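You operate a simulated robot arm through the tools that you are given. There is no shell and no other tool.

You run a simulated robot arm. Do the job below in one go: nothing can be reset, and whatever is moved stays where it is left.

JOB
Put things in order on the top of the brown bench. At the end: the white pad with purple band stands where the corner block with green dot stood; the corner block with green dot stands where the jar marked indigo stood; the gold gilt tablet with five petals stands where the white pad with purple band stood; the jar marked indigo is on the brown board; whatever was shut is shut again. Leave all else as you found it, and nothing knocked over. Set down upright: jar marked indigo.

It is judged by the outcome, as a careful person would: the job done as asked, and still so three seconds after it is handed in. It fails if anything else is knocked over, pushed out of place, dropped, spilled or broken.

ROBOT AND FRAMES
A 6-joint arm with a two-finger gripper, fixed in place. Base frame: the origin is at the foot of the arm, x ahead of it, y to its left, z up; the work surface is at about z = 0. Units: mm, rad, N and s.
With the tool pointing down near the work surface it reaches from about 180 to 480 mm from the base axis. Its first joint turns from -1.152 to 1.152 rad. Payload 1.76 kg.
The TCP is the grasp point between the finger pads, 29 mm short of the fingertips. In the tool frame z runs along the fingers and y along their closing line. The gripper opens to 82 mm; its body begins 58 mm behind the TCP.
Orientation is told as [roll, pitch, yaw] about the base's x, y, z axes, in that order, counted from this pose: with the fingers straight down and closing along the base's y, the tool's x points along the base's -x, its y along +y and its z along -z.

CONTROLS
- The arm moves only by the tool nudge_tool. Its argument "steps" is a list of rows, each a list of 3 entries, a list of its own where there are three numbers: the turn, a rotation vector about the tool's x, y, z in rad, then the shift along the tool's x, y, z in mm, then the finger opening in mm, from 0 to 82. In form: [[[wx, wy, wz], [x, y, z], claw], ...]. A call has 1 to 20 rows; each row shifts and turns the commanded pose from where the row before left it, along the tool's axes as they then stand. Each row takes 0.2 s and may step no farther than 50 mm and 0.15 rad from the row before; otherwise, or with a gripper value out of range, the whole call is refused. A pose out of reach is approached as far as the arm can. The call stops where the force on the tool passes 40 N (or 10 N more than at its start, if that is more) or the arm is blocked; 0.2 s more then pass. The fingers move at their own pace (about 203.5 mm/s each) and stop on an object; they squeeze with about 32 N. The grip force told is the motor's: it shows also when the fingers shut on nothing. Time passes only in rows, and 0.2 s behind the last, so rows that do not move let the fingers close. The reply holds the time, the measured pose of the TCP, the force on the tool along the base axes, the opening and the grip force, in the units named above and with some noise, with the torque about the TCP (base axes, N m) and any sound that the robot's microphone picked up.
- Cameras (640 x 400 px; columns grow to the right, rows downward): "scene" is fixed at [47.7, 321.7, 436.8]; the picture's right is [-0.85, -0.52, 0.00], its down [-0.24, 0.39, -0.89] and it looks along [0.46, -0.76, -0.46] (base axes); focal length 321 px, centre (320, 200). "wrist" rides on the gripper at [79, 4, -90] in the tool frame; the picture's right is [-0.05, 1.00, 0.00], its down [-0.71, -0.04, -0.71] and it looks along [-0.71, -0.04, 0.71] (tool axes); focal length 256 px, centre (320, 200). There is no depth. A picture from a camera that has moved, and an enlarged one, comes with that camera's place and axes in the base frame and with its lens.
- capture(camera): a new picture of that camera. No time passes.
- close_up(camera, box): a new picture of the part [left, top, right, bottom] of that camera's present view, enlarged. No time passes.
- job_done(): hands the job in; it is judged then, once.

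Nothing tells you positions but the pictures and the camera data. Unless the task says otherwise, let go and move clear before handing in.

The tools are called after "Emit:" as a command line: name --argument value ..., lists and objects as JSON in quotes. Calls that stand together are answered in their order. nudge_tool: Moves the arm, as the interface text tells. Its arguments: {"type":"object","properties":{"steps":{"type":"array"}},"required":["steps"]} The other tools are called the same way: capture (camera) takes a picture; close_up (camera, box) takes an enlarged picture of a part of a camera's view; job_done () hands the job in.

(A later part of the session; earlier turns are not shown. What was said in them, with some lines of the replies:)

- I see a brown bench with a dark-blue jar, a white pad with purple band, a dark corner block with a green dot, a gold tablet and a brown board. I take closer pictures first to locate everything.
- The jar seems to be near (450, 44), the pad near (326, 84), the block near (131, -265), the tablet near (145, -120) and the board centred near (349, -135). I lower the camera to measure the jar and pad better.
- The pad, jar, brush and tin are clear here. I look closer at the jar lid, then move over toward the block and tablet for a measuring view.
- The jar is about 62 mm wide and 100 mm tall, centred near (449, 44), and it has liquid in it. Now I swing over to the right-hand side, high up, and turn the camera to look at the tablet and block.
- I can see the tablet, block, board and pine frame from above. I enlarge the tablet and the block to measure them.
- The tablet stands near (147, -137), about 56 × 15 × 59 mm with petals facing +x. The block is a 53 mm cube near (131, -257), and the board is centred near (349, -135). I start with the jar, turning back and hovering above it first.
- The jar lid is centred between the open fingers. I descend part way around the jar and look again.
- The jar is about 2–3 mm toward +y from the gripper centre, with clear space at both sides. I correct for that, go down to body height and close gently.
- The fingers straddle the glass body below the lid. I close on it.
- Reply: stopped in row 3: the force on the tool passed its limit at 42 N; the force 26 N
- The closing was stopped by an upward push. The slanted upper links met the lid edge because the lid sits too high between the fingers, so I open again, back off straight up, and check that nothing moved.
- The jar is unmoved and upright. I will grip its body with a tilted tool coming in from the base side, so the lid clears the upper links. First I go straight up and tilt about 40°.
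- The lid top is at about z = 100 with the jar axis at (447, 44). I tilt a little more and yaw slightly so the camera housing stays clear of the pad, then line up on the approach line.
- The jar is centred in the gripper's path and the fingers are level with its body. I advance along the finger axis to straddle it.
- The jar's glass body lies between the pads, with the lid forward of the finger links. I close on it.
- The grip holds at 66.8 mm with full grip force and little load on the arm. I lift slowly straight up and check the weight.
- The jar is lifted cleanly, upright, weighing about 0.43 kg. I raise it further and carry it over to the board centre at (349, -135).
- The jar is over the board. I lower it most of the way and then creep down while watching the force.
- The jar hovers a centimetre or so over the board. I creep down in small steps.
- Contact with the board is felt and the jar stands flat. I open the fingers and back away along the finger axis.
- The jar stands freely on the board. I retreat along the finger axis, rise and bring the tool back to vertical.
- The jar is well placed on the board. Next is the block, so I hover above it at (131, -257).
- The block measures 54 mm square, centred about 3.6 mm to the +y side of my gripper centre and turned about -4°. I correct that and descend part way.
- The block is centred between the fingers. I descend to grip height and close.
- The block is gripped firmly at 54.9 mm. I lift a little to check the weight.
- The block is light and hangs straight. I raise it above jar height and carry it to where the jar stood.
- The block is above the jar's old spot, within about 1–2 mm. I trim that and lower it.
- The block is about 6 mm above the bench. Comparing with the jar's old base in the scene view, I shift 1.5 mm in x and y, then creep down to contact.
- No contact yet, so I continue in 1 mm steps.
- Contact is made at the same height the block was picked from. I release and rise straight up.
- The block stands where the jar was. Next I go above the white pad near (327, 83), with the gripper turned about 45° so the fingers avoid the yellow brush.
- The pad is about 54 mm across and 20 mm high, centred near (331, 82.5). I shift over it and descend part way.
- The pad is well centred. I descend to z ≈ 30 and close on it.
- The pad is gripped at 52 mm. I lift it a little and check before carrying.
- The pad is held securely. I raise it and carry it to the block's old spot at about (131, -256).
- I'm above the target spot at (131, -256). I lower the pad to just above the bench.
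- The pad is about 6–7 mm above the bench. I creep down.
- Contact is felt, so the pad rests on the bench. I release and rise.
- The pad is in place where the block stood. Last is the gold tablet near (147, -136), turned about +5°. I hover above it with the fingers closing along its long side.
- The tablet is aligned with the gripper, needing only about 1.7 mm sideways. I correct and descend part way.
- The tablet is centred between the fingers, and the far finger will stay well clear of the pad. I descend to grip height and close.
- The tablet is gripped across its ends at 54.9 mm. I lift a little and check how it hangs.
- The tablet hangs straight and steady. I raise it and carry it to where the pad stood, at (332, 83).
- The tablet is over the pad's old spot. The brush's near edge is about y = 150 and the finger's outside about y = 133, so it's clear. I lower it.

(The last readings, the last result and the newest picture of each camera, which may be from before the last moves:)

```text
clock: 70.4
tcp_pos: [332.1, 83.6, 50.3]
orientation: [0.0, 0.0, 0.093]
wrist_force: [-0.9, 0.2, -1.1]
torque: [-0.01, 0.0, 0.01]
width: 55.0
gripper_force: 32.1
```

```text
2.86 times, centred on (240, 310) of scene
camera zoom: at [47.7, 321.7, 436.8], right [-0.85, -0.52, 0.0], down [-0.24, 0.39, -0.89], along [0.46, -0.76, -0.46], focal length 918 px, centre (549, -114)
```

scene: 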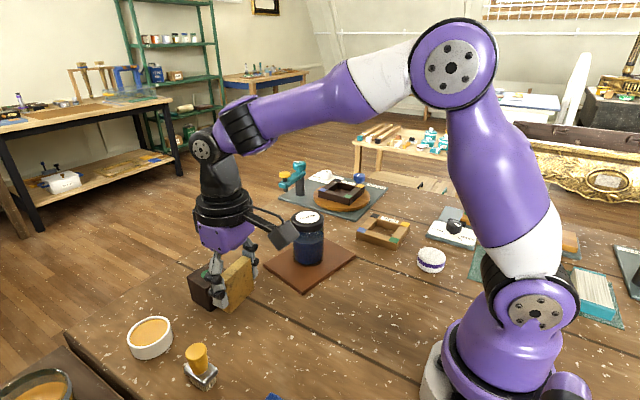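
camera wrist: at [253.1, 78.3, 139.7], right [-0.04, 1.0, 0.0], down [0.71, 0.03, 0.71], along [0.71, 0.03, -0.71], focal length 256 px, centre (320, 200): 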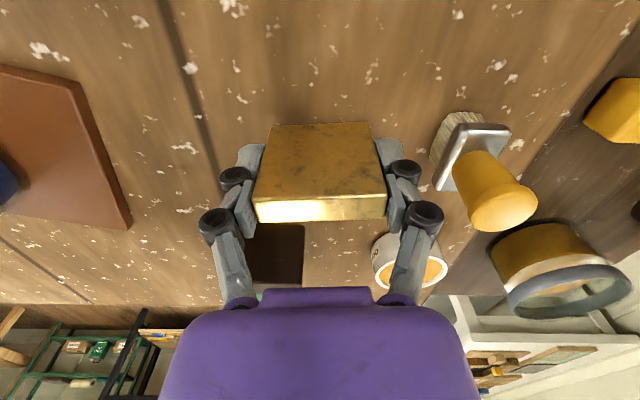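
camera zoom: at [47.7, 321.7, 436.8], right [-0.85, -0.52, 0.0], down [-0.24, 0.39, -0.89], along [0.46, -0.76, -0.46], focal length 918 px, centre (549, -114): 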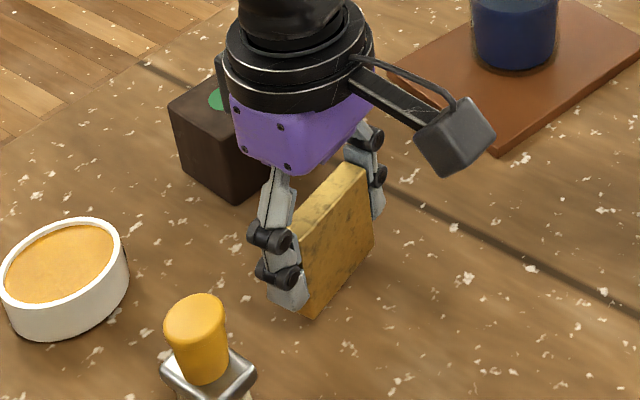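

Everything is clear. I creep down toward contact.

Emit:
nudge_tool --steps '[[[0, 0, 0], [0, 0, 2], 38], [[0, 0, 0], [0, 0, 2], 38], [[0, 0, 0], [0, 0, 2], 38], [[0, 0, 0], [0, 0, 0], 38]]'

```text
clock: 71.4
tcp_pos: [331.7, 83.0, 43.3]
orientation: [0.0, 0.0, 0.092]
wrist_force: [0.1, -0.1, -1.3]
torque: [0.0, 0.0, 0.04]
width: 55.1
gripper_force: 32.4
```

Emit:
nudge_tool --steps '[[[0, 0, 0], [0, 0, 0.8], 38], [[0, 0, 0], [0, 0, 0.6], 38], [[0, 0, 0], [0, 0, 0], 38]]'

```text
clock: 72.2
tcp_pos: [331.9, 83.7, 43.1]
orientation: [0.001, -0.001, 0.093]
wrist_force: [-1.0, -0.5, 7.3]
torque: [-0.08, 0.06, 0.02]
width: 55.2
gripper_force: 32.2
```

Contact is felt. I open only to 66 mm to keep away from the brush, then check.

Emit:
nudge_tool --steps '[[[0, 0, 0], [0, 0, 0], 56], [[0, 0, 0], [0, 0, 0], 60], [[0, 0, 0], [0, 0, 0], 66], [[0, 0, 0], [0, 0, 0], 66]]'

Emit:
capture --camera "wrist"

Emit:
close_up --camera "scene" --box '[160, 240, 320, 380]'

```text
clock: 73.2
tcp_pos: [331.6, 83.6, 43.1]
orientation: [0.002, 0.0, 0.093]
wrist_force: [0.0, -0.6, 1.1]
torque: [0.01, 0.03, 0.01]
width: 66.0
gripper_force: 0.1
```

```text
taken
camera wrist: at [252.1, 78.5, 132.6], right [-0.04, 1.0, 0.0], down [0.71, 0.03, 0.71], along [0.71, 0.03, -0.71], focal length 256 px, centre (320, 200)
```

wrist: 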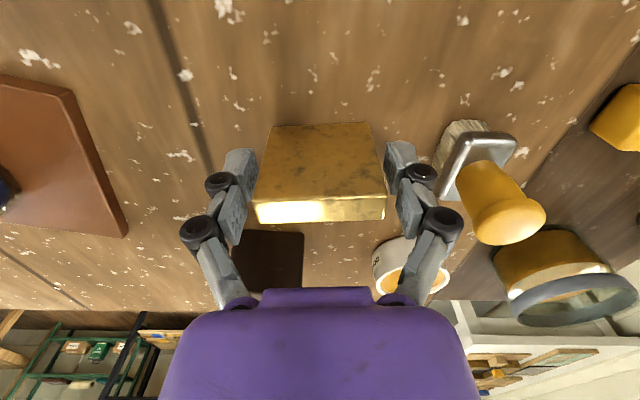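

```text
2.86 times, centred on (240, 310) of scene
camera zoom: at [47.7, 321.7, 436.8], right [-0.85, -0.52, 0.0], down [-0.24, 0.39, -0.89], along [0.46, -0.76, -0.46], focal length 918 px, centre (549, -114)
```

zoom: 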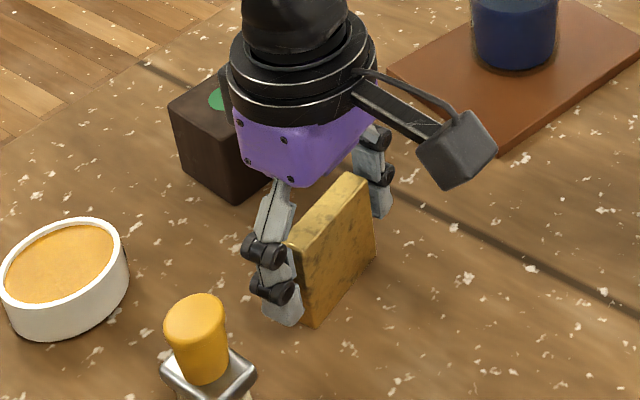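

The tablet stands by itself with clear gaps at both fingers. I rise straight up and away.

Emit:
nudge_tool --steps '[[[0, 0, 0], [0, 0, -8], 66], [[0, 0, 0], [0, 0, -15], 66], [[0, 0, 0], [0, 0, -30], 66], [[0, 0, 0], [0, 0, -40], 66], [[0, 0, 0], [0, 0, -40], 66], [[0, 0, 0], [0, 0, -40], 66], [[0, 0, 0], [30, -30, -20], 66], [[0, 0, 0], [0, 0, 0], 66]]'

Emit:
capture --camera "wrist"

Emit:
capture --camera "scene"

```text
clock: 75.0
tcp_pos: [304.8, 49.7, 236.5]
orientation: [0.0, 0.0, 0.093]
wrist_force: [0.4, -0.9, -1.3]
torque: [0.03, -0.02, -0.02]
width: 66.4
gripper_force: 0.2
```

```text
taken
camera wrist: at [224.7, 45.2, 326.0], right [-0.04, 1.0, 0.0], down [0.71, 0.03, 0.71], along [0.71, 0.03, -0.71], focal length 256 px, centre (320, 200)
```

wrist: 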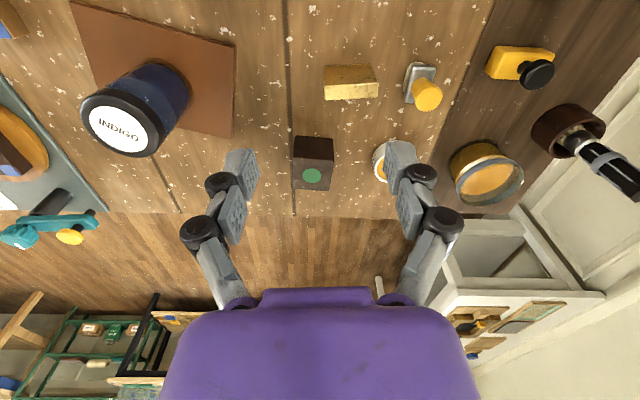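

```text
taken
```

scene: 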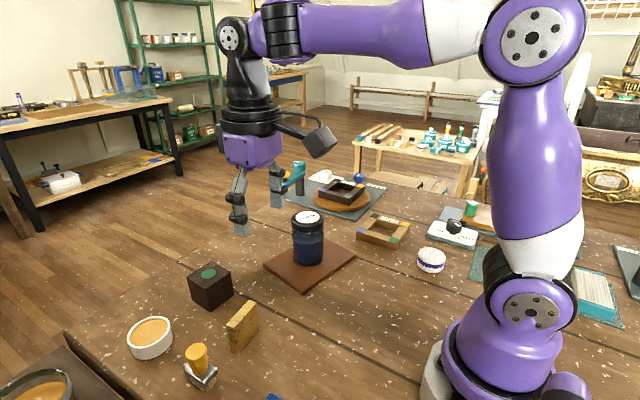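

All four items appear in place. I check each with enlarged views before handing in.

Emit:
close_up --camera "scene" --box '[370, 200, 490, 320]'

Emit:
close_up --camera "scene" --box '[100, 220, 340, 400]'

Emit:
close_up --camera "scene" --box '[240, 150, 420, 300]'

```text
3.33 times, centred on (430, 260) of scene
camera zoom: at [47.7, 321.7, 436.8], right [-0.85, -0.52, 0.0], down [-0.24, 0.39, -0.89], along [0.46, -0.76, -0.46], focal length 1071 px, centre (-47, 0)
```

zoom: 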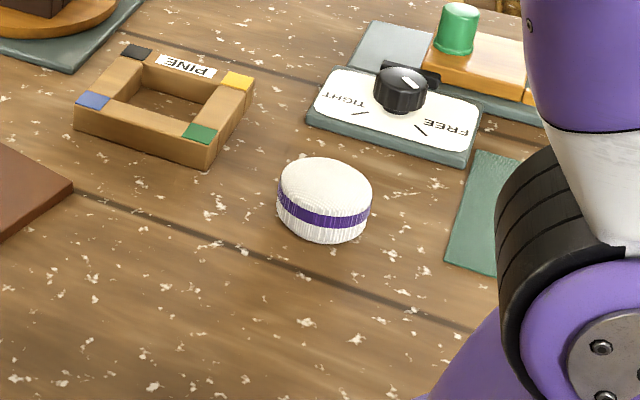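

```text
2.22 times, centred on (220, 310) of scene
camera zoom: at [47.7, 321.7, 436.8], right [-0.85, -0.52, 0.0], down [-0.24, 0.39, -0.89], along [0.46, -0.76, -0.46], focal length 714 px, centre (542, -44)
```

zoom: 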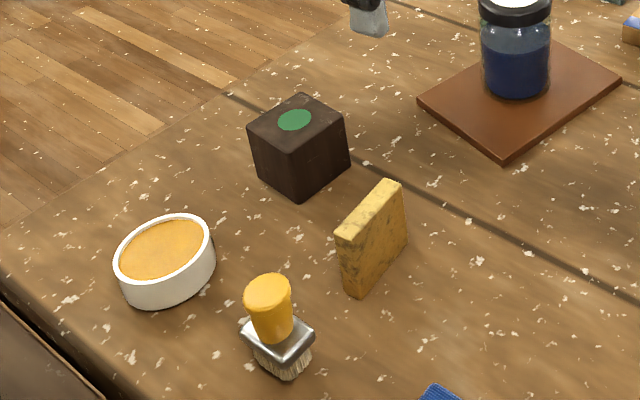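

```text
2.67 times, centred on (330, 225) of scene
camera zoom: at [47.7, 321.7, 436.8], right [-0.85, -0.52, 0.0], down [-0.24, 0.39, -0.89], along [0.46, -0.76, -0.46], focal length 857 px, centre (293, 133)
```

zoom: 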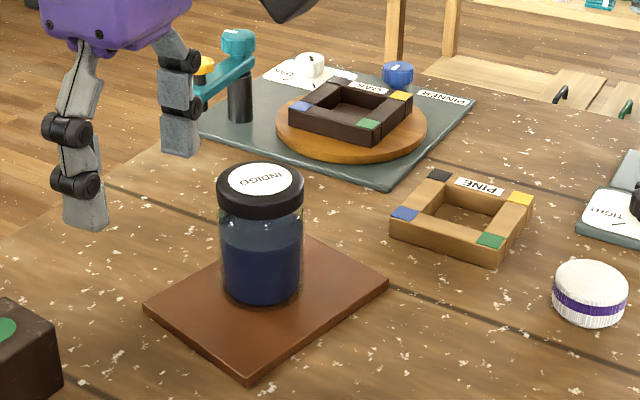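

The pad and jar look right. I compare the block's position against the jar's original base using the identical enlarged view.

Emit:
close_up --camera "scene" --box '[160, 220, 280, 320]'

Emit:
close_up --camera "wrist" --box '[260, 40, 480, 220]'

```text
4.00 times, centred on (220, 270) of scene
camera zoom: at [47.7, 321.7, 436.8], right [-0.85, -0.52, 0.0], down [-0.24, 0.39, -0.89], along [0.46, -0.76, -0.46], focal length 1285 px, centre (720, -80)
```

zoom: 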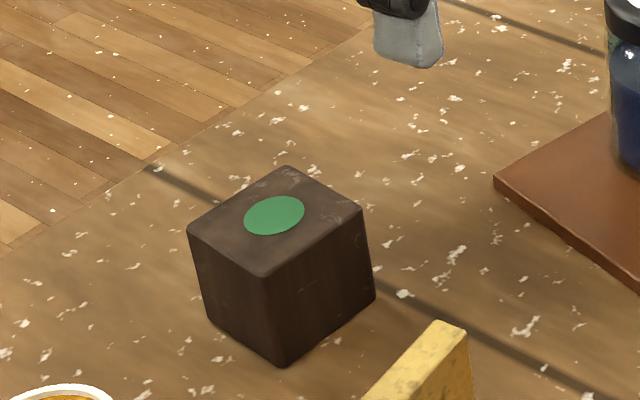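

```text
2.22 times, centred on (370, 130) of wrist
camera zoom: at [224.7, 45.2, 326.0], right [-0.04, 1.0, 0.0], down [0.71, 0.03, 0.71], along [0.71, 0.03, -0.71], focal length 569 px, centre (209, 356)
```

zoom: 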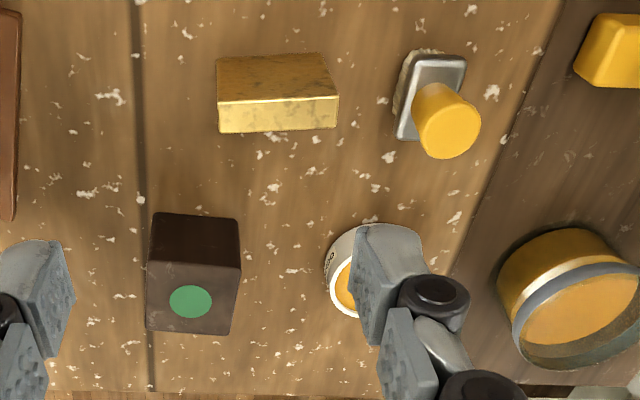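

The block is within about 3 mm of the jar's old spot and the tablet matches the pad's old spot. The pad stands where the block was, and the jar is upright with its lid on at the board's centre. Everything else is untouched and the arm is clear, so I hand in the job.

Emit:
job_done

```text
The job is handed in.
```

I've handed the job in, with all four items moved as asked and nothing knocked over. The final pictures show:

- **Jar marked indigo:** it stands upright at about the middle of the brown board with its lid still on. My first attempt to grip it caught the lid and pushed up on the arm. I let go, saw the jar hadn't moved, and picked it up by the glass instead.
- **Corner block with green dot:** it stands where the jar stood, within about 3 mm, with the dot on top.
- **White pad with purple band:** it stands where the block stood, within about 2 mm.
- **Gold tablet with five petals:** it stands on edge where the pad stood, petals facing the same way as before.

I saw nothing else moved, and nothing was opened. The arm is clear of everything on the bench.
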